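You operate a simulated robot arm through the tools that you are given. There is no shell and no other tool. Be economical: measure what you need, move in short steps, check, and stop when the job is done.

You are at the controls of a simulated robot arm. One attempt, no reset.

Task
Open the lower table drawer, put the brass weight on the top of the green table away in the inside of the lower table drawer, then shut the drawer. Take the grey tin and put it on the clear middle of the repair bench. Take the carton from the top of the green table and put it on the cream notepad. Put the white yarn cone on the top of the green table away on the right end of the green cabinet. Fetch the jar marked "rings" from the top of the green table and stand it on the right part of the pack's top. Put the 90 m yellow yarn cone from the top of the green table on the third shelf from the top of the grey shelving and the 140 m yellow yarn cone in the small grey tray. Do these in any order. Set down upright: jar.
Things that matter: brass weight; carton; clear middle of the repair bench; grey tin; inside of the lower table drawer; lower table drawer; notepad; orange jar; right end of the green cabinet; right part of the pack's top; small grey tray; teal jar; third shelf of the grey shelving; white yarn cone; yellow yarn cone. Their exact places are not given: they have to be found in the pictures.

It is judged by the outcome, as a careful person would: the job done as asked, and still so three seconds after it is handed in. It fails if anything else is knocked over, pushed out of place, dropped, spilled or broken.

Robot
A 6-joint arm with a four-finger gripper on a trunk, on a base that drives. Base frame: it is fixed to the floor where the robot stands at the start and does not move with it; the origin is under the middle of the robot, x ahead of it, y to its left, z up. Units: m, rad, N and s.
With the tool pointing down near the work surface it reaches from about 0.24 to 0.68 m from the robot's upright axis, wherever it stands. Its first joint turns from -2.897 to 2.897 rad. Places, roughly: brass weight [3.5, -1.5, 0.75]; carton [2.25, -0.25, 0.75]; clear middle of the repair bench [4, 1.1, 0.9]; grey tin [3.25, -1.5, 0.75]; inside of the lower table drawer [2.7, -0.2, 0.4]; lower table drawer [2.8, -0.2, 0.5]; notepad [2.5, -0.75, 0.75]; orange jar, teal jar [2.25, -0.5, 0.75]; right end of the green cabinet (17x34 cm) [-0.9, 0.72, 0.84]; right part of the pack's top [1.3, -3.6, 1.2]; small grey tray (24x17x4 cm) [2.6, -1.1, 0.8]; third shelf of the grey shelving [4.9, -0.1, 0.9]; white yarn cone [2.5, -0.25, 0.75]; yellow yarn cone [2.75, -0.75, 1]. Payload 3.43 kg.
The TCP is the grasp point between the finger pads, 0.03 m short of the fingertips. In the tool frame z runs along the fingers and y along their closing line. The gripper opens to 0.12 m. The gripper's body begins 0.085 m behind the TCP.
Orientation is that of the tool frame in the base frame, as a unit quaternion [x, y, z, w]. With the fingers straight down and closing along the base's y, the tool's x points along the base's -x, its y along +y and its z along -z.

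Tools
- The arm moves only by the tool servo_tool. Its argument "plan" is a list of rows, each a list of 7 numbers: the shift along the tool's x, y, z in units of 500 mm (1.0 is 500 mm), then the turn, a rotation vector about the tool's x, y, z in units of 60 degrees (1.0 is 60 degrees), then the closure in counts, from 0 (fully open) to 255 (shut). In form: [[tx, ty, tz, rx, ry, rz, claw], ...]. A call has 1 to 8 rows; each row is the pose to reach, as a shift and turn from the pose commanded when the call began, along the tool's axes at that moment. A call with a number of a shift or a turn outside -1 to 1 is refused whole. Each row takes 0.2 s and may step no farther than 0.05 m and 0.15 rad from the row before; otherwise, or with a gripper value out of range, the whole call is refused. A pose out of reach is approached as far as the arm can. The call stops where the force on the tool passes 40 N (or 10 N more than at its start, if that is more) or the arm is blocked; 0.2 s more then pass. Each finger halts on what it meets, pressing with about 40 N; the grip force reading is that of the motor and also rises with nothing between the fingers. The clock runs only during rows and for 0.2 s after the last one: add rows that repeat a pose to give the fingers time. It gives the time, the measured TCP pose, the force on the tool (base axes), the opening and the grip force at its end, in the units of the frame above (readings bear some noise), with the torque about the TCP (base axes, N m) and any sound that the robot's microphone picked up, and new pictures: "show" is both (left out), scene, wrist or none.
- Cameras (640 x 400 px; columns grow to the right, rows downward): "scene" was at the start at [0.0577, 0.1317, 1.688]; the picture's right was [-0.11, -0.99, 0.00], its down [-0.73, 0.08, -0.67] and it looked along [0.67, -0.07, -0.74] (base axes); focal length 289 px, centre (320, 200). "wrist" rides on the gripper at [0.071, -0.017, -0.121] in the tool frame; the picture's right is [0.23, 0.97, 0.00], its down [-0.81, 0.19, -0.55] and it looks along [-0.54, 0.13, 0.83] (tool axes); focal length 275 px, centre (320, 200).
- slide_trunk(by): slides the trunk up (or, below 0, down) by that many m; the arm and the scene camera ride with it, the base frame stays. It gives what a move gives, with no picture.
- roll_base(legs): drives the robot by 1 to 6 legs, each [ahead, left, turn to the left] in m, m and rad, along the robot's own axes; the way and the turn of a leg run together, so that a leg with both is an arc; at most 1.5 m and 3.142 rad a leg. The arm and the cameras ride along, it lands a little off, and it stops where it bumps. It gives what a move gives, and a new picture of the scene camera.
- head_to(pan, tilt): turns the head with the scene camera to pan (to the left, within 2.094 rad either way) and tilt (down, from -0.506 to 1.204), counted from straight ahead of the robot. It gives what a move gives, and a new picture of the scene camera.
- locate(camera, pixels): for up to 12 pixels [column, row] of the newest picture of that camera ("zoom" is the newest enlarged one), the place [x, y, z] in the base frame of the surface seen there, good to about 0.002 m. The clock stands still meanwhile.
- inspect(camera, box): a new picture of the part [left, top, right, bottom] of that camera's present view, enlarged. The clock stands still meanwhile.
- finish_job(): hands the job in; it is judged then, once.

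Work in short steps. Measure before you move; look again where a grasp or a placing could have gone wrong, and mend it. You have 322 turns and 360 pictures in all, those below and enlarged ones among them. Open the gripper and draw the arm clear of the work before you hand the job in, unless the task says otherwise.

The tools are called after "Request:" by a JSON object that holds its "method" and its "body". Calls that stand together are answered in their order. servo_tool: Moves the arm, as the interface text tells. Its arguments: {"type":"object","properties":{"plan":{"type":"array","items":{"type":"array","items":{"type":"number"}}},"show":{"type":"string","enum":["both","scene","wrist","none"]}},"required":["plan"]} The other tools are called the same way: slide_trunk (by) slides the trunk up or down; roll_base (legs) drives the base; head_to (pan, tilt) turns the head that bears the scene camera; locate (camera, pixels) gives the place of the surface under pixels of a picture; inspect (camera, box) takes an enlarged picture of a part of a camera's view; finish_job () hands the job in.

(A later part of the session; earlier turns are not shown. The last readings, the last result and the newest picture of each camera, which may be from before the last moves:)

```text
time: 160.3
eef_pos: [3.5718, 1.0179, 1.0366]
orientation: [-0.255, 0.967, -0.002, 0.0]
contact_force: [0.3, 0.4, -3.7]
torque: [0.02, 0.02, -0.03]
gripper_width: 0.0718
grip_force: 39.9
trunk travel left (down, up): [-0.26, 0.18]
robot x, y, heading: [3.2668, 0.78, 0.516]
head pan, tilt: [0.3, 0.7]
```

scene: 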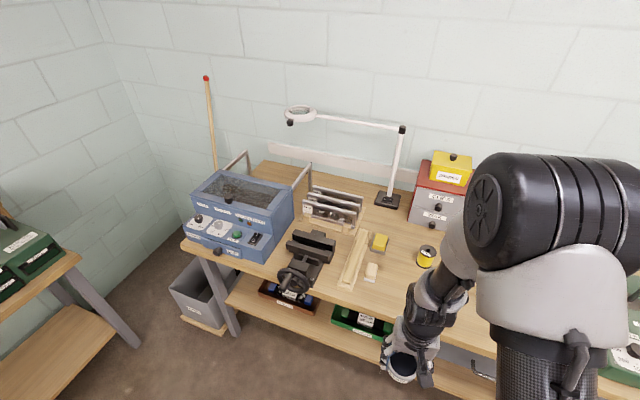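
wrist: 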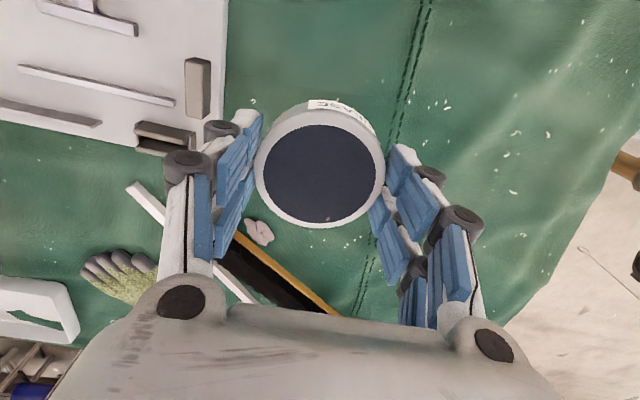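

I ease up to the bench and measure the spool and the clear spot.

Request:
{"method": "roll_base", "body": {"legs": [[0.2, -0.05, 0]]}}

Request:
{"method": "servo_tool", "body": {"plan": [[0, 0, 0, 0, 0, 0, 255]], "show": "wrist"}}

Request:
{"method": "locate", "body": {"camera": "wrist", "pixels": [[320, 60], [100, 100], [560, 100], [560, 250], [60, 250]]}}

```text
time: 161.9
eef_pos: [3.7713, 1.0738, 1.0353]
orientation: [-0.256, 0.967, -0.001, -0.001]
contact_force: [0.1, -0.2, -3.9]
torque: [0.0, 0.07, -0.01]
gripper_width: 0.0715
grip_force: 40.1
trunk travel left (down, up): [-0.26, 0.18]
robot x, y, heading: [3.4654, 0.8322, 0.51]
head pan, tilt: [0.3, 0.7]
```

scene: 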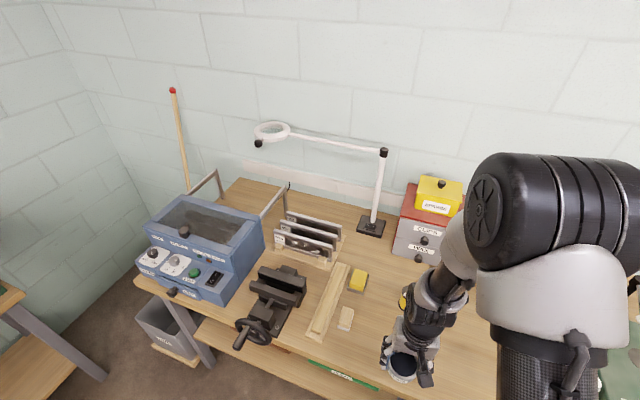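

```text
time: 162.3
eef_pos: [3.7702, 1.0739, 1.0361]
orientation: [-0.256, 0.967, -0.002, -0.001]
contact_force: [0.2, -1.3, -1.6]
torque: [-0.02, 0.01, -0.02]
gripper_width: 0.0717
grip_force: 40.0
trunk travel left (down, up): [-0.26, 0.18]
robot x, y, heading: [3.4674, 0.8339, 0.517]
head pan, tilt: [0.3, 0.7]
```

wrist: 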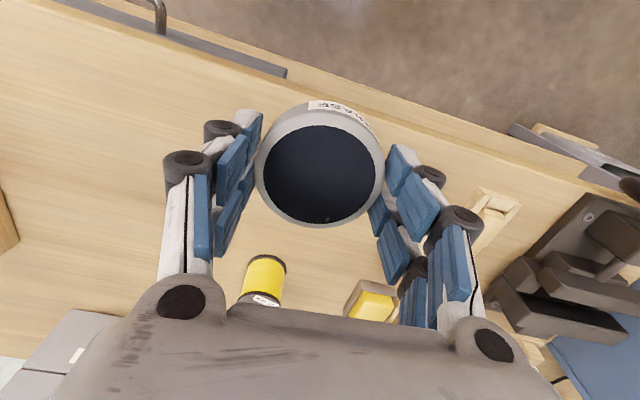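

```text
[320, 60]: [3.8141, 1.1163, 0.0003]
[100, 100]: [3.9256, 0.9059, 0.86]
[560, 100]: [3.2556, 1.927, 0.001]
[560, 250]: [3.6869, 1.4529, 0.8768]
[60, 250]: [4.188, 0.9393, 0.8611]
```

Request:
{"method": "locate", "body": {"camera": "wrist", "pixels": [[265, 262], [262, 298], [5, 225], [70, 340], [150, 200], [365, 300]]}}

```text
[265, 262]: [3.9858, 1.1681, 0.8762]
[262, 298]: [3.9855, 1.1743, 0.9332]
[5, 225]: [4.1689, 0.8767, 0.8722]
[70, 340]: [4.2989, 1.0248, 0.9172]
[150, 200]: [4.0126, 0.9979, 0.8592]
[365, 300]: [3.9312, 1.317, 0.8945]
```

The spool stands at (3.99,1.17); I place the tin at (4.00,1.03), in the clear space.

Request:
{"method": "servo_tool", "body": {"plan": [[-0.07, -0.06, 0, 0, 0, 0, 255], [-0.14, -0.12, 0, 0, 0, 0, 255], [-0.21, -0.18, 0, 0, 0, 0, 255], [-0.28, -0.24, 0, 0, 0, 0, 255], [-0.356, -0.304, 0, 0, 0, 0, 255], [-0.356, -0.304, 0.09, 0, 0, 0, 255], [-0.356, -0.304, 0.18, 0, 0, 0, 255], [-0.356, -0.304, 0.24, 0, 0, 0, 255]]}}

```text
time: 164.1
eef_pos: [4.0, 1.0323, 0.9181]
orientation: [-0.257, 0.966, -0.001, 0.0]
contact_force: [0.4, 0.3, -2.5]
torque: [0.0, 0.01, 0.03]
gripper_width: 0.0718
grip_force: 40.2
trunk travel left (down, up): [-0.26, 0.18]
robot x, y, heading: [3.4629, 0.8376, 0.516]
head pan, tilt: [0.3, 0.7]
```

scene: 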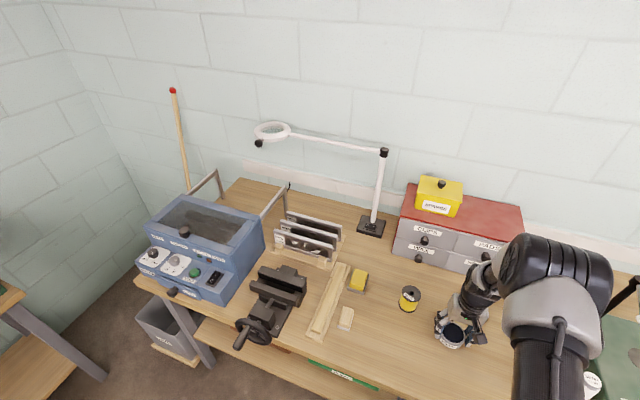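
wrist: 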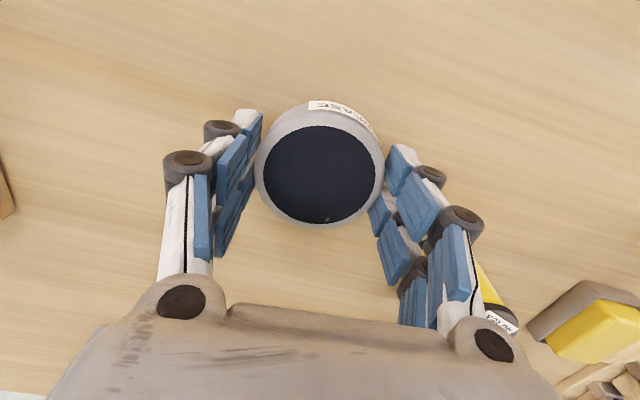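

Clear of the spool. I lower the last 2 cm, open and rise.

Request:
{"method": "servo_tool", "body": {"plan": [[0, 0, 0.025, 0, 0, 0, 255], [0, 0, 0.037, 0, 0, 0, 255], [0, 0, 0.037, 0, 0, 0, 65], [0, 0, 0.037, 0, 0, 0, 65], [0, 0, 0.037, 0, 0, 0, 65], [0, 0, -0.05, 0, 0, 0, 65], [0, 0, -0.14, 0, 0, 0, 65], [0, 0, -0.23, 0, 0, 0, 65]], "show": "wrist"}}

```text
time: 165.9
eef_pos: [3.9984, 1.0296, 1.0289]
orientation: [-0.257, 0.967, 0.0, -0.001]
contact_force: [0.4, 0.4, 0.7]
torque: [-0.01, -0.03, -0.04]
gripper_width: 0.0895
grip_force: 0.0
trunk travel left (down, up): [-0.26, 0.18]
robot x, y, heading: [3.4655, 0.8319, 0.517]
head pan, tilt: [0.3, 0.7]
```

wrist: 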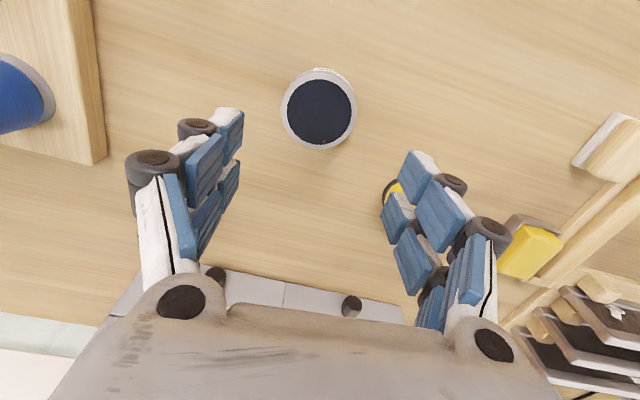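

The tin stands on the bench. Next the 140 m cone, reached from the aisle; I raise, back off, turn and drive there.

Request:
{"method": "slide_trunk", "body": {"by": 0.1}}

Request:
{"method": "roll_base", "body": {"legs": [[-0.2, 0, 0], [0, 0, 3.06], [0, 0.874, 0], [0.3, 0, 0]]}}

Request:
{"method": "head_to", "body": {"pan": 0.25, "tilt": 0.85}}

```text
time: 167.2
eef_pos: [3.9999, 1.0311, 1.1289]
orientation: [-0.256, 0.967, 0.0, 0.0]
contact_force: [0.3, 0.5, -0.8]
torque: [-0.01, -0.03, 0.0]
gripper_width: 0.0893
grip_force: 0.0
trunk travel left (down, up): [-0.36, 0.08]
robot x, y, heading: [3.4622, 0.8325, 0.517]
head pan, tilt: [0.3, 0.7]
```

```text
time: 181.8
eef_pos: [2.7776, -0.2922, 1.1286]
orientation: [0.984, 0.18, 0.0, -0.001]
contact_force: [-0.2, 0.0, -0.3]
torque: [0.01, 0.0, 0.0]
gripper_width: 0.0895
grip_force: 0.0
trunk travel left (down, up): [-0.36, 0.08]
robot x, y, heading: [3.3345, -0.184, -2.784]
head pan, tilt: [0.3, 0.7]
```

scene: 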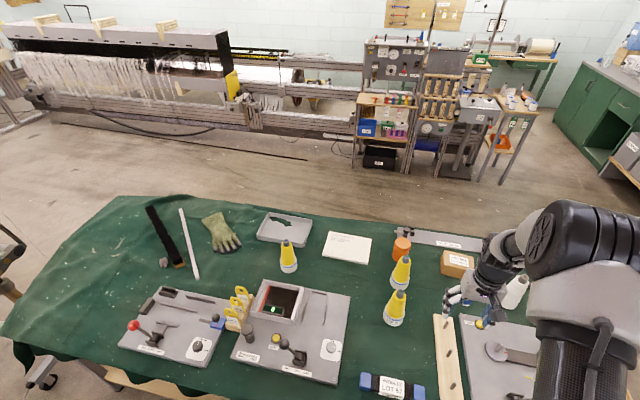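

```text
time: 182.5
eef_pos: [2.7774, -0.2908, 1.1291]
orientation: [0.984, 0.18, 0.0, -0.001]
contact_force: [0.4, -0.2, -0.3]
torque: [-0.06, 0.01, -0.05]
gripper_width: 0.0893
grip_force: 0.2
trunk travel left (down, up): [-0.36, 0.08]
robot x, y, heading: [3.3352, -0.179, -2.785]
head pan, tilt: [0.25, 0.85]
```

scene: 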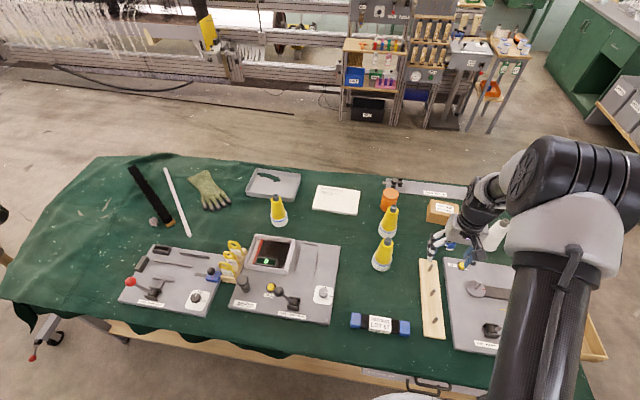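

I measure the 140 m cone and its neighbours.

Request:
{"method": "inspect", "body": {"camera": "scene", "box": [330, 190, 450, 265]}}

Request:
{"method": "locate", "body": {"camera": "zoom", "pixels": [[298, 250], [290, 300], [278, 360], [335, 365], [242, 395], [310, 235], [322, 125], [278, 420], [230, 370], [295, 270]]}}

```text
5.33 times, centred on (390, 228) of scene
```

zoom: 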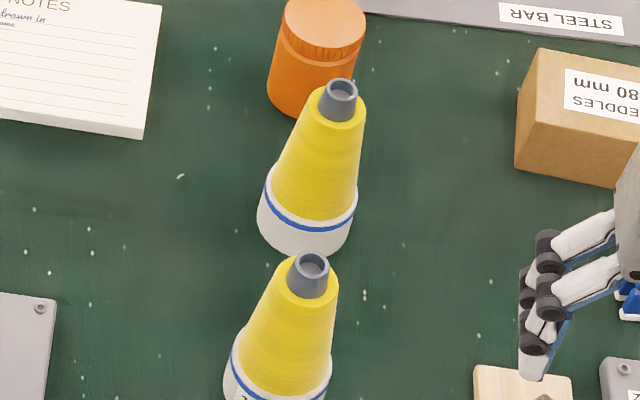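

```text
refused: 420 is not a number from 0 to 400
```

Request:
{"method": "inspect", "body": {"camera": "scene", "box": [340, 205, 436, 275]}}

Request:
{"method": "locate", "body": {"camera": "zoom", "pixels": [[300, 215], [300, 235], [235, 395], [330, 395], [265, 330], [325, 330], [283, 330], [225, 370], [333, 370], [280, 395], [335, 20]]}}

```text
5.71 times, centred on (388, 240) of scene
```

zoom: 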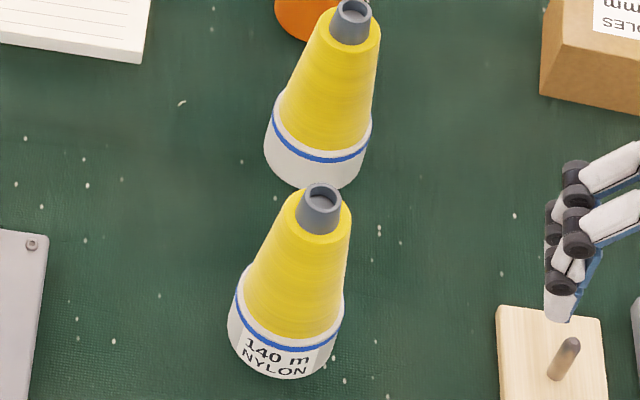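

```text
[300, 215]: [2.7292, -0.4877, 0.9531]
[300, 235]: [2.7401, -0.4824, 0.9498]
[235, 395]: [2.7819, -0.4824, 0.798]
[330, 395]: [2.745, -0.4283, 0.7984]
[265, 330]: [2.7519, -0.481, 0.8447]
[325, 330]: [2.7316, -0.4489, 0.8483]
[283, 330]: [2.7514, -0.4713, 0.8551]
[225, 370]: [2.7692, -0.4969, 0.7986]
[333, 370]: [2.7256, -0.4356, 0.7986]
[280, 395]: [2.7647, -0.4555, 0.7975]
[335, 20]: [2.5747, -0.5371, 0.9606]
```

The cone's axis is near (2.72,-0.485), top about 0.965. I shift the base left 15 cm to come within reach.

Request:
{"method": "roll_base", "body": {"legs": [[0.03, 0.15, 0.06]]}}

Request:
{"method": "slide_trunk", "body": {"by": -0.05}}

Request:
{"method": "servo_tool", "body": {"plan": [[0, 0, 0, 0, 0, 0, 20]], "show": "wrist"}}

```text
time: 183.9
eef_pos: [2.8139, -0.4746, 1.1291]
orientation: [0.978, 0.209, 0.0, -0.002]
contact_force: [-0.8, -0.6, 0.7]
torque: [0.04, 0.01, 0.01]
gripper_width: 0.0893
grip_force: 0.1
trunk travel left (down, up): [-0.36, 0.08]
robot x, y, heading: [3.3635, -0.3323, -2.719]
head pan, tilt: [0.25, 0.85]
```

scene: 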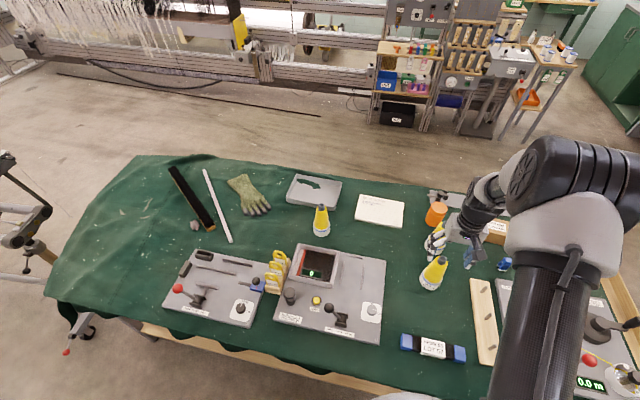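

```text
time: 184.8
eef_pos: [2.813, -0.4736, 1.0787]
orientation: [0.978, 0.21, -0.001, -0.001]
contact_force: [0.0, 0.5, -0.1]
torque: [0.01, 0.0, 0.02]
gripper_width: 0.0894
grip_force: 0.0
trunk travel left (down, up): [-0.31, 0.13]
robot x, y, heading: [3.364, -0.3317, -2.725]
head pan, tilt: [0.25, 0.85]
```

```text
time: 185.2
eef_pos: [2.8144, -0.4741, 1.079]
orientation: [0.978, 0.21, 0.0, -0.001]
contact_force: [0.0, -0.5, 0.4]
torque: [0.0, 0.0, 0.03]
gripper_width: 0.11
grip_force: 0.0
trunk travel left (down, up): [-0.31, 0.13]
robot x, y, heading: [3.3677, -0.3332, -2.725]
head pan, tilt: [0.25, 0.85]
```

wrist: 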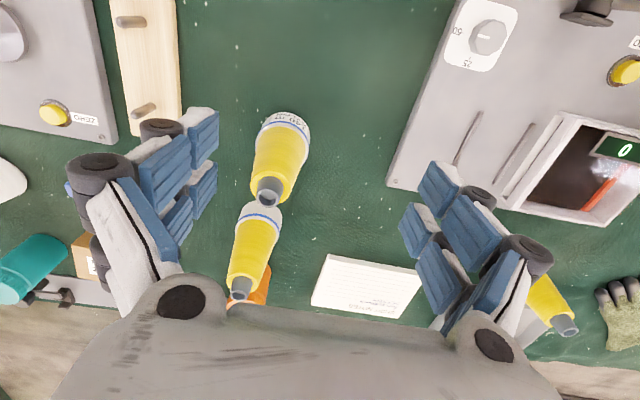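

Request:
{"method": "locate", "body": {"camera": "wrist", "pixels": [[270, 188], [268, 196], [284, 118], [262, 130], [308, 132], [252, 165], [290, 185], [275, 160], [241, 290]]}}

```text
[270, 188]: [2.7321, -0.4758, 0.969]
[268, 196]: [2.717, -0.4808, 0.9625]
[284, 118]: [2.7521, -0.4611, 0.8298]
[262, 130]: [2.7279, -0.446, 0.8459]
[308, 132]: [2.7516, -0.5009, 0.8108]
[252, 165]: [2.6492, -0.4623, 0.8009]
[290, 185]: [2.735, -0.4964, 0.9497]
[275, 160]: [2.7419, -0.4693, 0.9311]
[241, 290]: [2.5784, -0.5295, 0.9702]
```

Cone axis (2.72,-0.481), top 0.97. I move over it, opening wide, and descend to z 0.895.

Request:
{"method": "servo_tool", "body": {"plan": [[-0.09, -0.03, 0, 0, 0, 0, 20], [-0.178, -0.065, 0, 0, 0, 0, 20], [-0.178, -0.065, 0.09, 0, 0, 0, 20], [-0.178, -0.065, 0.18, 0, 0, 0, 20]], "show": "wrist"}}

```text
time: 186.2
eef_pos: [2.7183, -0.484, 0.9889]
orientation: [0.978, 0.21, -0.001, -0.001]
contact_force: [-0.4, 0.4, 0.7]
torque: [-0.02, -0.08, 0.05]
gripper_width: 0.1104
grip_force: 0.1
trunk travel left (down, up): [-0.31, 0.13]
robot x, y, heading: [3.3619, -0.3367, -2.725]
head pan, tilt: [0.25, 0.85]
```

wrist: 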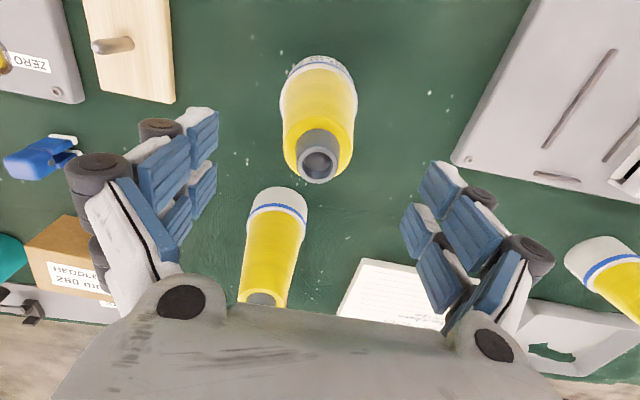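

Centred. I descend 9.4 cm and close.

Request:
{"method": "servo_tool", "body": {"plan": [[0.004, 0, 0.08, 0, 0, 0, 20], [0.004, 0, 0.15, 0, 0, 0, 20], [0.004, 0, 0.188, 0, 0, 0, 20], [0.004, 0, 0.188, 0, 0, 0, 255], [0.004, 0, 0.188, 0, 0, 0, 255], [0.004, 0, 0.188, 0, 0, 0, 255], [0.004, 0, 0.188, 0, 0, 0, 255], [0.004, 0, 0.188, 0, 0, 0, 255]], "show": "wrist"}}

```text
time: 188.0
eef_pos: [2.7203, -0.4804, 0.8951]
orientation: [0.978, 0.209, 0.0, -0.001]
contact_force: [-1.9, 2.0, 2.0]
torque: [0.25, 0.01, 0.11]
gripper_width: 0.0655
grip_force: 40.2
trunk travel left (down, up): [-0.31, 0.13]
robot x, y, heading: [3.361, -0.3331, -2.719]
head pan, tilt: [0.25, 0.85]
```

wrist: 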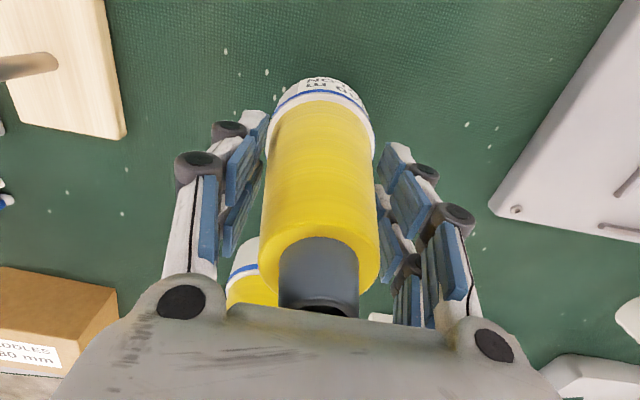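

Gripped at 66 mm. I lift straight up and look.

Request:
{"method": "servo_tool", "body": {"plan": [[0, 0, -0.03, 0, 0, 0, 255], [0, 0, -0.1, 0, 0, 0, 255], [0, 0, -0.2, 0, 0, 0, 255], [0, 0, -0.3, 0, 0, 0, 255], [0, 0, -0.4, 0, 0, 0, 255], [0.09, 0, -0.45, 0, 0, 0, 255], [0.18, 0, -0.45, 0, 0, 0, 255], [0.27, 0, -0.45, 0, 0, 0, 255]]}}

```text
refused: row 6 steps farther than a row can; nothing moved
```

Request:
{"method": "servo_tool", "body": {"plan": [[0, 0, -0.03, 0, 0, 0, 255], [0, 0, -0.1, 0, 0, 0, 255], [0, 0, -0.2, 0, 0, 0, 255], [0, 0, -0.3, 0, 0, 0, 255], [0, 0, -0.4, 0, 0, 0, 255], [0.08, 0, -0.43, 0, 0, 0, 255], [0.17, 0, -0.43, 0, 0, 0, 255], [0.26, 0, -0.43, 0, 0, 0, 255]]}}

```text
time: 189.8
eef_pos: [2.8413, -0.4282, 1.1099]
orientation: [0.978, 0.209, -0.002, -0.001]
contact_force: [0.4, 0.7, -1.8]
torque: [0.0, 0.05, 0.0]
gripper_width: 0.0653
grip_force: 40.0
trunk travel left (down, up): [-0.31, 0.13]
robot x, y, heading: [3.3657, -0.3305, -2.727]
head pan, tilt: [0.25, 0.85]
```

scene: 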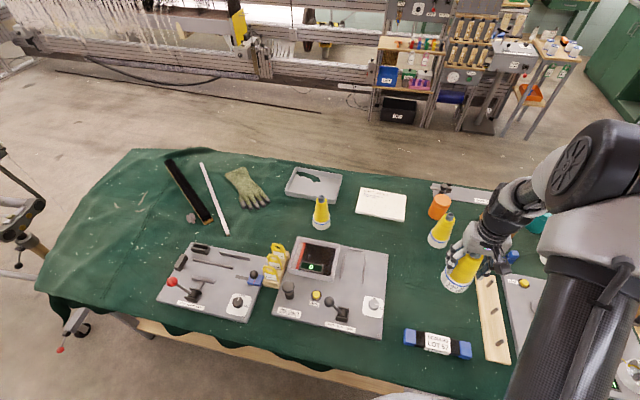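
wrist: 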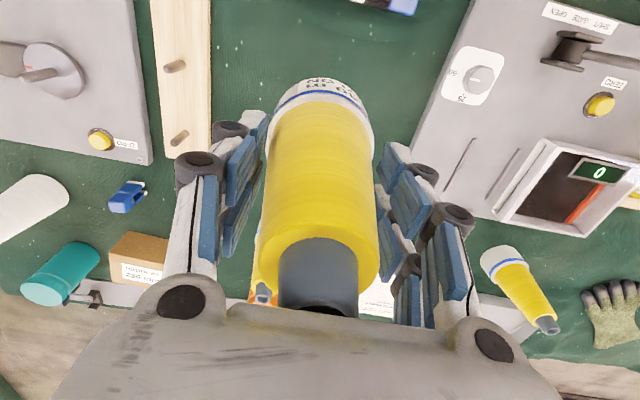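

The cone is held upright. I drive out round the table's left end toward the near side.

Request:
{"method": "roll_base", "body": {"legs": [[-0.258, 0, 0], [0.02, -1.197, 0], [0.785, -0.439, 0], [0, 0, -3.124]]}}

```text
time: 209.0
eef_pos: [2.731, 1.0464, 1.1092]
orientation: [-0.217, 0.976, 0.0, 0.0]
contact_force: [-0.1, 0.1, -2.0]
torque: [0.01, 0.01, -0.01]
gripper_width: 0.0648
grip_force: 40.1
trunk travel left (down, up): [-0.31, 0.13]
robot x, y, heading: [2.208, 0.9399, 0.43]
head pan, tilt: [0.25, 0.85]
```

scene: 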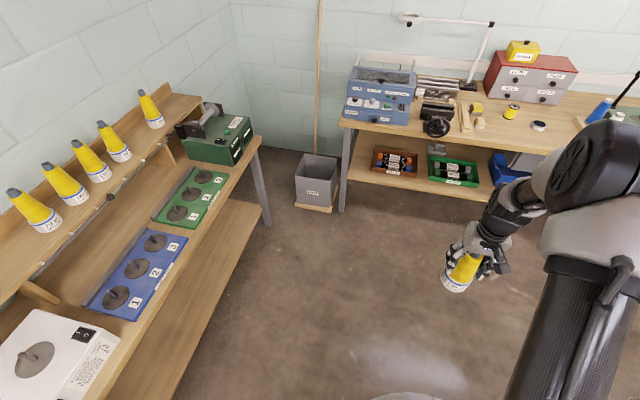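

I raise the trunk a little and go on round the bin to the near side.

Request:
{"method": "slide_trunk", "body": {"by": 0.1}}

Request:
{"method": "roll_base", "body": {"legs": [[-1.069, -0.166, 0], [-0.327, -1.061, 0], [0.25, -0.727, 0]]}}

Request:
{"method": "head_to", "body": {"pan": 0.1, "tilt": 0.8}}

```text
time: 210.3
eef_pos: [2.7305, 1.0459, 1.2075]
orientation: [-0.217, 0.976, -0.001, 0.001]
contact_force: [1.0, 0.1, -2.0]
torque: [0.02, -0.02, -0.01]
gripper_width: 0.0651
grip_force: 40.1
trunk travel left (down, up): [-0.41, 0.03]
robot x, y, heading: [2.2088, 0.9409, 0.432]
head pan, tilt: [0.25, 0.85]
```

```text
time: 224.9
eef_pos: [2.5171, -1.2096, 1.209]
orientation: [-0.221, 0.975, -0.001, 0.0]
contact_force: [0.2, -0.1, -2.6]
torque: [-0.06, 0.0, 0.02]
gripper_width: 0.065
grip_force: 39.9
trunk travel left (down, up): [-0.41, 0.03]
robot x, y, heading: [1.9976, -1.318, 0.441]
head pan, tilt: [0.25, 0.85]
```

scene: 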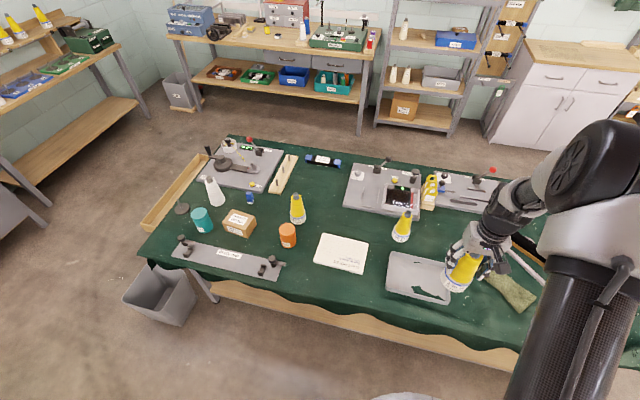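

```text
time: 225.7
eef_pos: [2.5186, -1.21, 1.2083]
orientation: [-0.221, 0.975, -0.001, 0.0]
contact_force: [0.2, 0.6, -2.9]
torque: [-0.04, -0.01, 0.01]
gripper_width: 0.0649
grip_force: 40.2
trunk travel left (down, up): [-0.41, 0.03]
robot x, y, heading: [1.9955, -1.3203, 0.439]
head pan, tilt: [0.099, 0.799]
```

scene: 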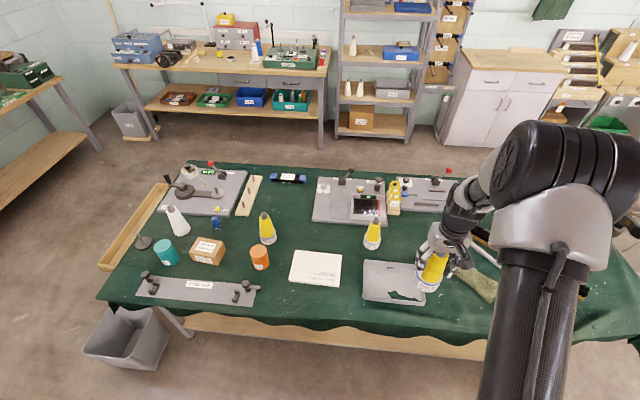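

I enlarge the tray and measure it.

Request:
{"method": "inspect", "body": {"camera": "scene", "box": [340, 220, 480, 308]}}

Request:
{"method": "locate", "body": {"camera": "zoom", "pixels": [[110, 185], [375, 195], [105, 350], [390, 385], [240, 230], [180, 260], [250, 300], [140, 300], [290, 330], [200, 220], [110, 260], [320, 260]]}}

```text
4.55 times, centred on (410, 264) of scene
```

zoom: 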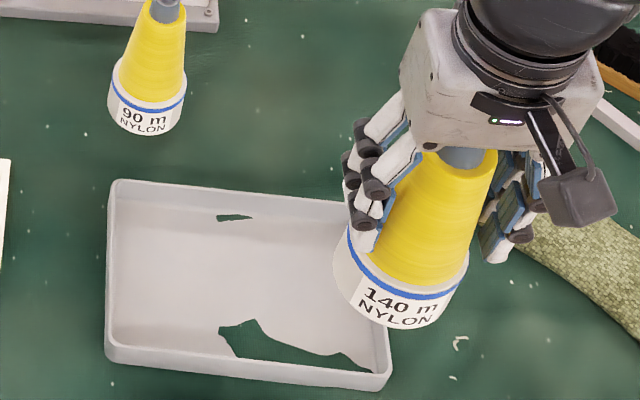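

```text
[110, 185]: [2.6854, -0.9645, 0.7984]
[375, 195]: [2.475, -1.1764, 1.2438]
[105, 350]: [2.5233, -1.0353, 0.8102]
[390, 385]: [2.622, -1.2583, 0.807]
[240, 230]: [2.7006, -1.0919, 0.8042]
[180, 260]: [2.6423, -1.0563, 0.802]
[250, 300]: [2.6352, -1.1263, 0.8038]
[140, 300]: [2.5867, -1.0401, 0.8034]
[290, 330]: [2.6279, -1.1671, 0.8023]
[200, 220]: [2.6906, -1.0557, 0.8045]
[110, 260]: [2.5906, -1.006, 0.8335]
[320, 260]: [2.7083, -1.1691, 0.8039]
```

The tray floor is at 0.803; I'll set the cone at (2.662,-1.065) on its plain part. First I ease the base ahead 12 cm.

Request:
{"method": "roll_base", "body": {"legs": [[0.12, 0.05, 0]]}}

```text
time: 226.9
eef_pos: [2.6039, -1.1151, 1.2091]
orientation: [-0.222, 0.975, -0.001, 0.0]
contact_force: [0.0, 1.4, -2.7]
torque: [-0.02, 0.0, 0.04]
gripper_width: 0.0652
grip_force: 40.0
trunk travel left (down, up): [-0.41, 0.03]
robot x, y, heading: [2.0817, -1.2245, 0.442]
head pan, tilt: [0.099, 0.799]
```

scene: 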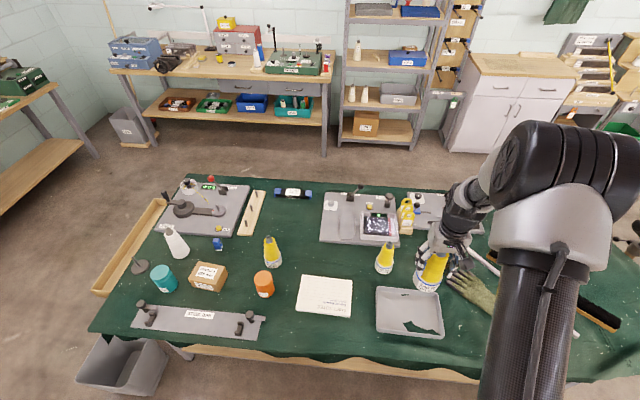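

Request:
{"method": "servo_tool", "body": {"plan": [[-0.08, 0.02, 0, 0, 0, 0, 255], [-0.148, 0.04, 0, 0, 0, 0, 255]], "show": "none"}}

Request:
{"method": "slide_trunk", "body": {"by": -0.18}}

Request:
{"method": "servo_tool", "body": {"plan": [[0, 0, 0.08, 0, 0, 0, 255], [0, 0, 0.14, 0, 0, 0, 255]]}}

```text
time: 227.5
eef_pos: [2.6627, -1.0645, 1.2082]
orientation: [-0.221, 0.975, -0.001, -0.001]
contact_force: [0.7, 0.3, -2.0]
torque: [-0.04, 0.02, 0.0]
gripper_width: 0.065
grip_force: 40.4
trunk travel left (down, up): [-0.41, 0.03]
robot x, y, heading: [2.0838, -1.2238, 0.443]
head pan, tilt: [0.099, 0.799]
```

```text
time: 229.5
eef_pos: [2.662, -1.0657, 1.03]
orientation: [-0.221, 0.975, -0.001, 0.0]
contact_force: [0.5, 0.4, -1.1]
torque: [0.0, -0.01, -0.03]
gripper_width: 0.0649
grip_force: 40.1
trunk travel left (down, up): [-0.23, 0.21]
robot x, y, heading: [2.0838, -1.2265, 0.443]
head pan, tilt: [0.099, 0.799]
```

```text
time: 230.1
eef_pos: [2.6636, -1.0663, 0.9575]
orientation: [-0.222, 0.975, -0.001, 0.0]
contact_force: [0.4, 0.3, -2.5]
torque: [0.01, 0.0, 0.0]
gripper_width: 0.0651
grip_force: 40.1
trunk travel left (down, up): [-0.23, 0.21]
robot x, y, heading: [2.0837, -1.2281, 0.441]
head pan, tilt: [0.099, 0.799]
```

scene: 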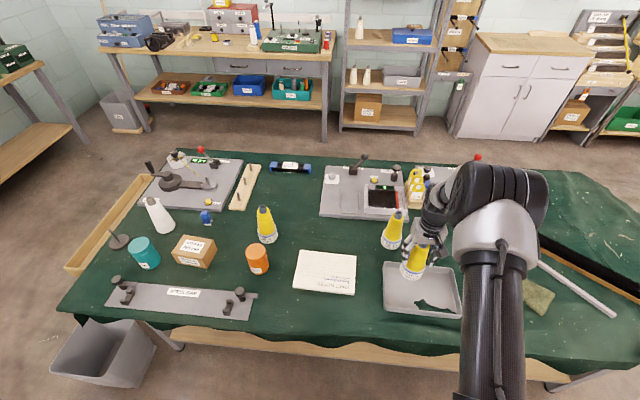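
wrist: 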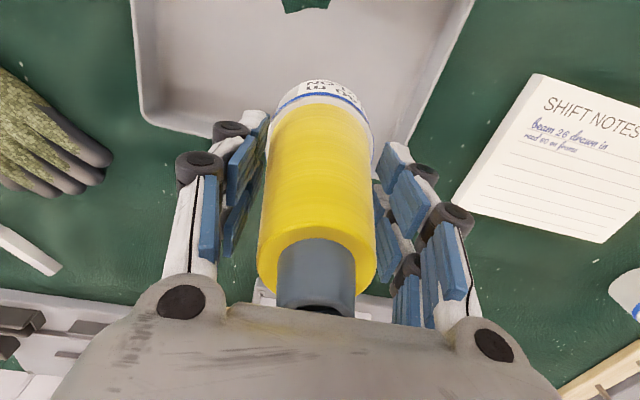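

It is a little near the far wall, so I shift 12 mm toward me while lowering, then release.

Request:
{"method": "servo_tool", "body": {"plan": [[0.024, 0, 0.03, 0, 0, 0, 255], [0.024, 0, 0.08, 0, 0, 0, 255], [0.024, 0, 0.108, 0, 0, 0, 255], [0.024, 0, 0.116, 0, 0, 0, 255]]}}

```text
time: 231.1
eef_pos: [2.6516, -1.0713, 0.9027]
orientation: [-0.222, 0.975, -0.001, 0.001]
contact_force: [-2.3, -0.5, 9.6]
torque: [-0.45, 0.16, -0.06]
gripper_width: 0.065
grip_force: 39.6
trunk travel left (down, up): [-0.23, 0.21]
robot x, y, heading: [2.0817, -1.2225, 0.441]
head pan, tilt: [0.099, 0.799]
```

scene: 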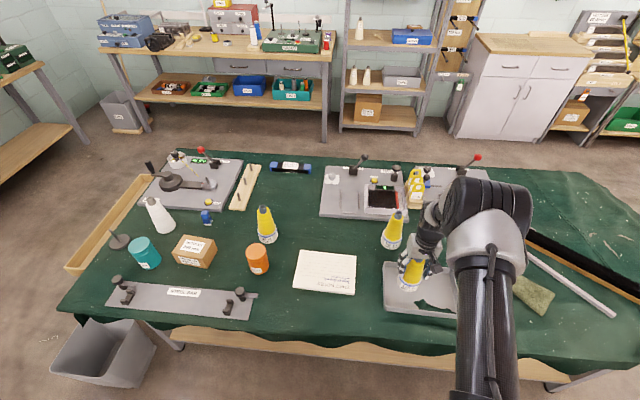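
wrist: 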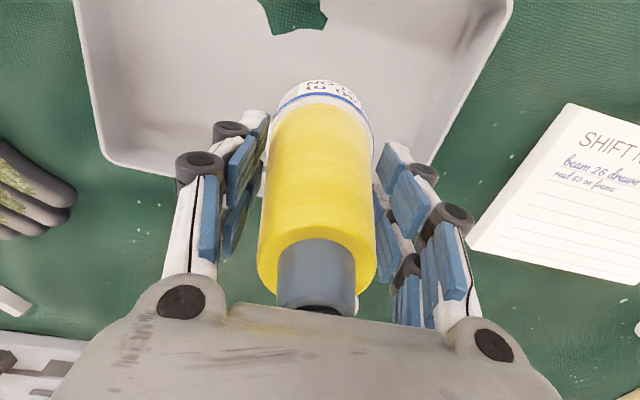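

Contact (about 10 N up). I open and rise straight up.

Request:
{"method": "servo_tool", "body": {"plan": [[0, 0, 0, 0, 0, 0, 40], [0, 0, 0, 0, 0, 0, 40], [0, 0, 0, 0, 0, 0, 40], [0, 0, 0, 0, 0, 0, 40], [0, 0, -0.08, 0, 0, 0, 40], [0, 0, -0.17, 0, 0, 0, 40], [0, 0, -0.26, 0, 0, 0, 40], [0, 0, -0.34, 0, 0, 0, 40]]}}

```text
time: 232.9
eef_pos: [2.6522, -1.0703, 1.0688]
orientation: [-0.222, 0.975, -0.001, -0.001]
contact_force: [0.0, 1.2, 0.4]
torque: [0.0, 0.02, 0.01]
gripper_width: 0.101
grip_force: 0.1
trunk travel left (down, up): [-0.23, 0.21]
robot x, y, heading: [2.0848, -1.2234, 0.436]
head pan, tilt: [0.099, 0.799]
```

scene: 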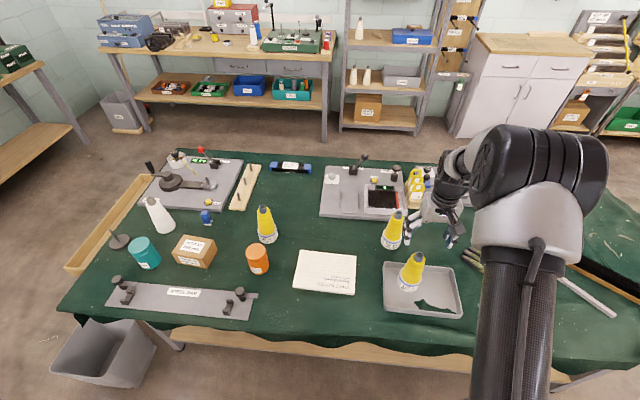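
wrist: 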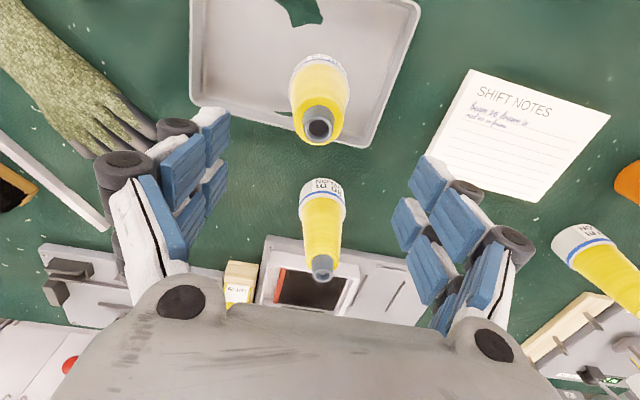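

The 140 m cone stands in the tray. Next the carton: I shift the base 0.46 m left along the near edge.

Request:
{"method": "roll_base", "body": {"legs": [[0.0, 0.46, 0]]}}

Request:
{"method": "head_to", "body": {"pan": 0.35, "tilt": 0.9}}

Request:
{"method": "inspect", "body": {"camera": "scene", "box": [180, 180, 400, 318]}}

```text
time: 235.7
eef_pos: [2.4593, -0.664, 1.0693]
orientation: [-0.222, 0.975, -0.002, 0.0]
contact_force: [-0.3, 1.0, 0.6]
torque: [-0.02, 0.0, 0.01]
gripper_width: 0.1013
grip_force: 0.1
trunk travel left (down, up): [-0.23, 0.21]
robot x, y, heading: [1.8897, -0.8149, 0.441]
head pan, tilt: [0.099, 0.799]
```

scene: 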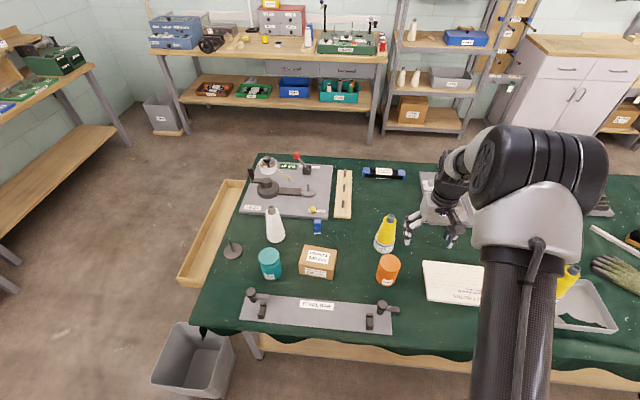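

```text
time: 236.4
eef_pos: [2.4603, -0.6632, 1.068]
orientation: [-0.221, 0.975, -0.001, 0.001]
contact_force: [0.3, 0.0, 0.4]
torque: [-0.01, 0.0, -0.05]
gripper_width: 0.1012
grip_force: 0.1
trunk travel left (down, up): [-0.23, 0.21]
robot x, y, heading: [1.8909, -0.8168, 0.442]
head pan, tilt: [0.351, 0.901]
```

scene: 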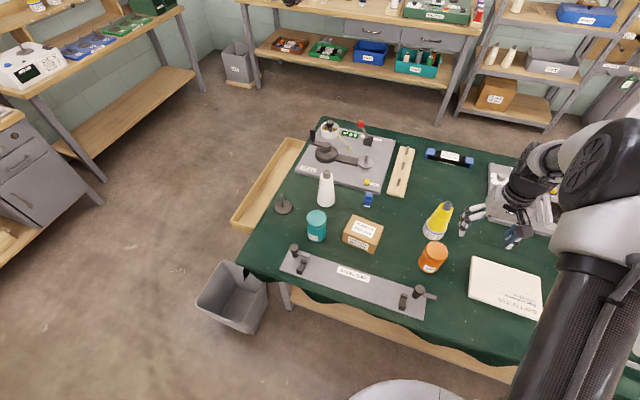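

```text
2.90 times, centred on (290, 249) of scene
```

zoom: 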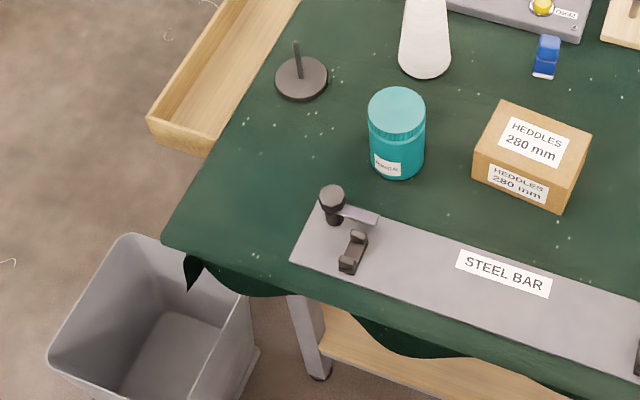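

Request:
{"method": "locate", "body": {"camera": "zoom", "pixels": [[506, 105], [588, 140], [568, 183], [477, 150], [531, 145], [397, 105], [397, 90], [397, 130], [370, 108], [423, 108], [475, 175], [562, 208]]}}

Request:
{"method": "locate", "body": {"camera": "scene", "pixels": [[474, 260], [540, 284], [536, 317], [470, 293], [505, 288], [432, 258], [325, 190], [327, 174], [440, 220]]}}

```text
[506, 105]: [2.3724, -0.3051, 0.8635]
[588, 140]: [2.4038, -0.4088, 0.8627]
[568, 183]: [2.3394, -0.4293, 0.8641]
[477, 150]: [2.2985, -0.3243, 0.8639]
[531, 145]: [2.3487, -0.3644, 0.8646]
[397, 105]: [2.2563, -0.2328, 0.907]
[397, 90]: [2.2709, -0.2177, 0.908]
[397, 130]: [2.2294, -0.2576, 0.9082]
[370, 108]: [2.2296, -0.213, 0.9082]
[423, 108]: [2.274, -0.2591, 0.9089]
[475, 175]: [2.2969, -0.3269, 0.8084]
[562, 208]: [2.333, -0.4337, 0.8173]
```

```text
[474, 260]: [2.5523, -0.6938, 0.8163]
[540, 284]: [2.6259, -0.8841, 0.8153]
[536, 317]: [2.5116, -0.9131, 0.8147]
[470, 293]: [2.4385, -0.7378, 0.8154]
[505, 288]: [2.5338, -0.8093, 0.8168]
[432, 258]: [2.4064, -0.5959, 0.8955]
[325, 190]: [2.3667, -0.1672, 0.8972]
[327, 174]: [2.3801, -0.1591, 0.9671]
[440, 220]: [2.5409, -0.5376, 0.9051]
```

Carton centre (2.354,-0.367), top 0.864; notepad centre (2.532,-0.807), top 0.816. I ease ahead 7 cm and turn the wrist so the fingers close across the carton's 76 mm side.

Request:
{"method": "roll_base", "body": {"legs": [[0.07, 0.03, 0]]}}

Request:
{"method": "servo_tool", "body": {"plan": [[0, 0, 0, 0, 0, -0.14, 20], [0, 0, 0, 0, 0, -0.28, 20], [0, 0, 0, 0, 0, -0.42, 20], [0, 0, 0, 0, 0, -0.56, 20], [0, 0, 0, 0, 0, -0.7, 20], [0, 0, 0, 0, 0, -0.84, 20], [0, 0, 0, 0, 0, -0.98, 20]], "show": "none"}}

Request:
{"method": "servo_tool", "body": {"plan": [[0, 0, 0, 0, 0, -0.14, 20], [0, 0, 0, 0, 0, -0.28, 20], [0, 0, 0, 0, 0, -0.405, 20]], "show": "none"}}

```text
time: 237.5
eef_pos: [2.5109, -0.6063, 1.0683]
orientation: [-0.222, 0.975, -0.001, -0.001]
contact_force: [1.0, 0.7, -1.0]
torque: [-0.06, 0.04, 0.0]
gripper_width: 0.1013
grip_force: 0.1
trunk travel left (down, up): [-0.23, 0.21]
robot x, y, heading: [1.9425, -0.7608, 0.44]
head pan, tilt: [0.351, 0.901]
```

scene: 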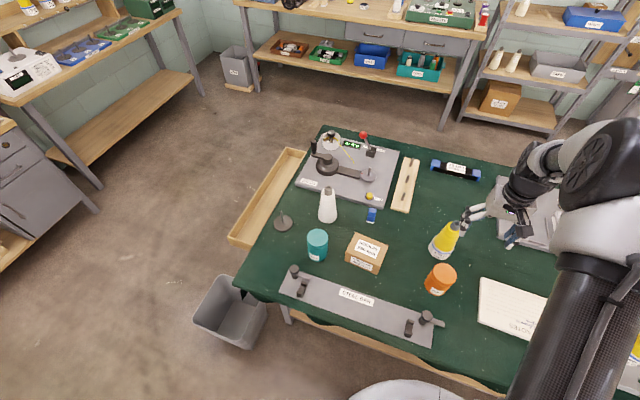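

```text
time: 239.1
eef_pos: [2.5106, -0.607, 1.0698]
orientation: [-0.673, 0.739, -0.001, -0.002]
contact_force: [-0.6, 0.1, 0.2]
torque: [-0.01, 0.0, 0.02]
gripper_width: 0.1107
grip_force: 0.2
trunk travel left (down, up): [-0.23, 0.21]
robot x, y, heading: [1.9382, -0.76, 0.442]
head pan, tilt: [0.351, 0.901]
```

```text
time: 239.9
eef_pos: [2.5102, -0.6051, 1.0705]
orientation: [0.814, -0.582, 0.0, 0.001]
contact_force: [0.2, 0.7, 0.0]
torque: [-0.01, 0.02, 0.04]
gripper_width: 0.1105
grip_force: 0.0
trunk travel left (down, up): [-0.23, 0.21]
robot x, y, heading: [1.9415, -0.7594, 0.44]
head pan, tilt: [0.351, 0.901]
```

Request:
{"method": "servo_tool", "body": {"plan": [[-0.092, 0.024, 0, 0, 0, 0, 0], [-0.184, 0.048, 0, 0, 0, 0, 0], [-0.276, 0.072, 0, 0, 0, 0, 0], [-0.368, 0.096, 0, 0, 0, 0, 0], [-0.46, 0.12, 0, 0, 0, 0, 0], [-0.552, 0.143, 0, 0, 0, 0, 0], [-0.552, 0.143, 0.08, 0, 0, 0, 0]], "show": "wrist"}}

```text
time: 241.5
eef_pos: [2.355, -0.3668, 1.0272]
orientation: [0.813, -0.582, 0.001, 0.0]
contact_force: [0.1, -0.4, -0.3]
torque: [0.01, 0.03, 0.02]
gripper_width: 0.1198
grip_force: 0.1
trunk travel left (down, up): [-0.23, 0.21]
robot x, y, heading: [1.9399, -0.7592, 0.441]
head pan, tilt: [0.351, 0.901]
```

wrist: 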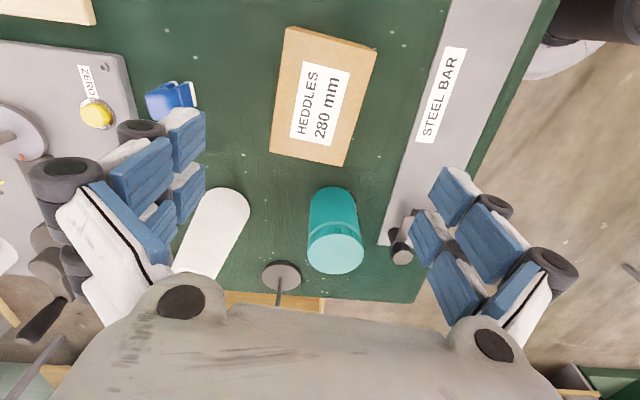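

Request:
{"method": "locate", "body": {"camera": "wrist", "pixels": [[288, 32], [374, 50], [342, 162], [272, 150], [335, 195], [385, 240]]}}

```text
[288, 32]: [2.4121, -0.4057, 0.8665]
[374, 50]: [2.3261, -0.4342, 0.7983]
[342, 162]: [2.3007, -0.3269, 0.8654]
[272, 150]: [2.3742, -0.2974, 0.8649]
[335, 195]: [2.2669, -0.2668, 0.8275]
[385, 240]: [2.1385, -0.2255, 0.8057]
```

Aligned. I descend and grip the carton.

Request:
{"method": "servo_tool", "body": {"plan": [[0, -0.004, 0.09, 0, 0, 0, 0], [0, -0.004, 0.18, 0, 0, 0, 0], [0, -0.004, 0.27, 0, 0, 0, 0], [0, -0.004, 0.34, 0, 0, 0, 0], [0, -0.004, 0.376, 0, 0, 0, 0], [0, -0.004, 0.376, 0, 0, 0, 255], [0, -0.004, 0.376, 0, 0, 0, 255], [0, -0.004, 0.376, 0, 0, 0, 255]], "show": "wrist"}}

```text
time: 243.3
eef_pos: [2.357, -0.3683, 0.8409]
orientation: [0.813, -0.582, 0.0, 0.001]
contact_force: [-2.2, 0.0, -0.2]
torque: [-0.2, 0.26, -0.02]
gripper_width: 0.085
grip_force: 25.3
trunk travel left (down, up): [-0.23, 0.21]
robot x, y, heading: [1.9422, -0.7614, 0.443]
head pan, tilt: [0.351, 0.901]
```

wrist: 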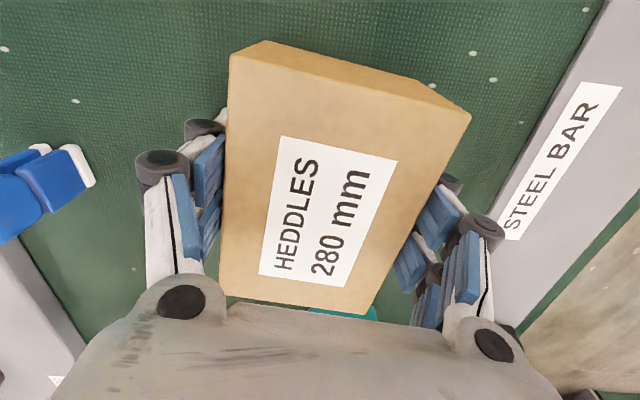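

Held at 85 mm. I lift.

Request:
{"method": "servo_tool", "body": {"plan": [[0, 0, -0.02, 0, 0, 0, 255], [0, 0, -0.08, 0, 0, 0, 255], [0, 0, -0.17, 0, 0, 0, 255], [0, 0, -0.26, 0, 0, 0, 255], [0, 0, -0.35, 0, 0, 0, 255], [0, 0, -0.44, 0, 0, 0, 255], [0, 0, -0.48, 0, 0, 0, 255]], "show": "wrist"}}

```text
time: 244.9
eef_pos: [2.3569, -0.3673, 1.0816]
orientation: [0.812, -0.583, 0.0, 0.001]
contact_force: [0.7, 0.7, -4.1]
torque: [-0.04, 0.01, -0.01]
gripper_width: 0.0846
grip_force: 40.1
trunk travel left (down, up): [-0.23, 0.21]
robot x, y, heading: [1.9423, -0.7576, 0.443]
head pan, tilt: [0.351, 0.901]
```

wrist: 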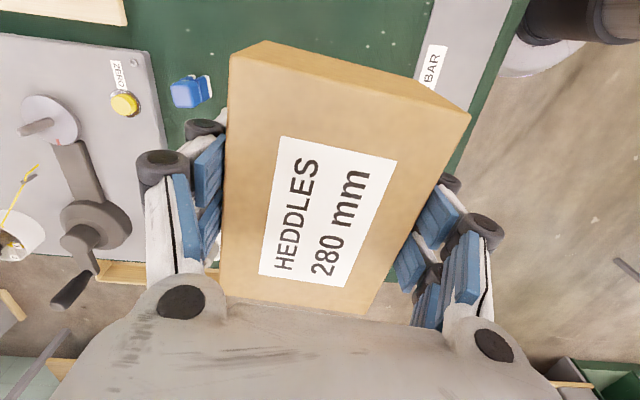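

Request:
{"method": "servo_tool", "body": {"plan": [[0.09, -0.005, 0, 0, 0, 0, 255], [0.18, -0.01, 0, 0, 0, 0, 255], [0.27, -0.015, 0, 0, 0, 0, 255], [0.36, -0.02, 0, 0, 0, 0, 255], [0.45, -0.025, 0, 0, 0, 0, 255], [0.54, -0.03, 0, 0, 0, 0, 255], [0.63, -0.035, 0, 0, 0, 0, 255], [0.72, -0.04, 0, 0, 0, 0, 255]], "show": "none"}}

Request:
{"method": "servo_tool", "body": {"plan": [[0.08, -0.004, 0, 0, 0, 0, 255], [0.16, -0.007, 0, 0, 0, 0, 255], [0.226, -0.009, 0, 0, 0, 0, 255], [0.226, -0.009, 0.09, 0, 0, 0, 255], [0.226, -0.009, 0.18, 0, 0, 0, 255], [0.226, -0.009, 0.27, 0, 0, 0, 255], [0.226, -0.009, 0.34, 0, 0, 0, 255]]}}

```text
time: 246.7
eef_pos: [2.4901, -0.7026, 1.081]
orientation: [0.813, -0.583, 0.0, 0.0]
contact_force: [0.5, 0.1, -4.8]
torque: [-0.01, -0.01, 0.0]
gripper_width: 0.0849
grip_force: 40.2
trunk travel left (down, up): [-0.23, 0.21]
robot x, y, heading: [1.9426, -0.7622, 0.444]
head pan, tilt: [0.351, 0.901]
```

```text
time: 248.3
eef_pos: [2.5361, -0.8071, 0.9131]
orientation: [0.813, -0.583, 0.001, 0.001]
contact_force: [1.1, 0.7, -3.9]
torque: [0.02, 0.04, 0.04]
gripper_width: 0.0848
grip_force: 40.2
trunk travel left (down, up): [-0.23, 0.21]
robot x, y, heading: [1.9415, -0.7612, 0.441]
head pan, tilt: [0.351, 0.901]
```

scene: 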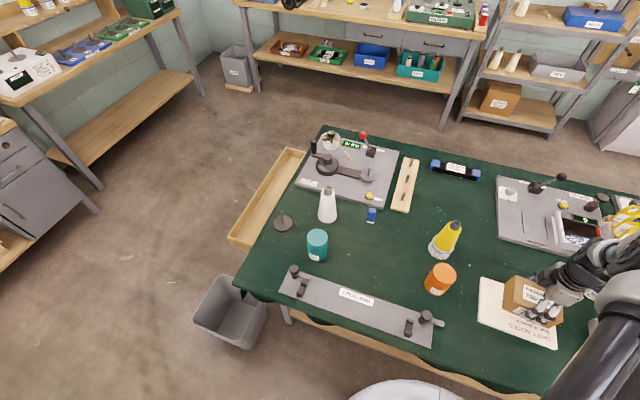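
wrist: 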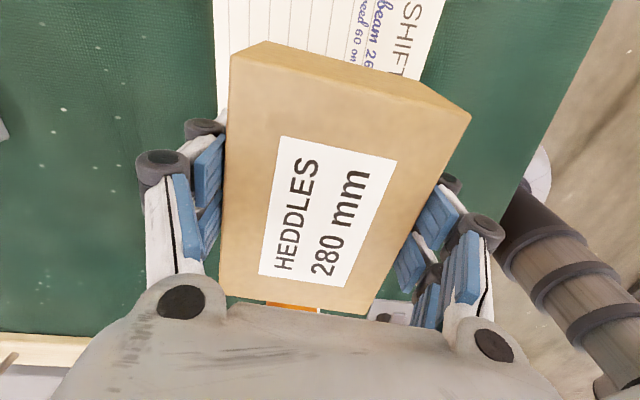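

Over the notepad. I lower onto it.

Request:
{"method": "servo_tool", "body": {"plan": [[0, 0, 0.07, 0, 0, 0, 255], [0, 0, 0.1, 0, 0, 0, 255], [0, 0, 0.11, 0, 0, 0, 255]], "show": "none"}}

```text
time: 249.1
eef_pos: [2.5322, -0.8068, 0.857]
orientation: [0.813, -0.583, 0.001, 0.0]
contact_force: [0.6, 0.0, -4.6]
torque: [-0.02, 0.01, -0.01]
gripper_width: 0.085
grip_force: 39.7
trunk travel left (down, up): [-0.23, 0.21]
robot x, y, heading: [1.9391, -0.7596, 0.438]
head pan, tilt: [0.351, 0.901]
```

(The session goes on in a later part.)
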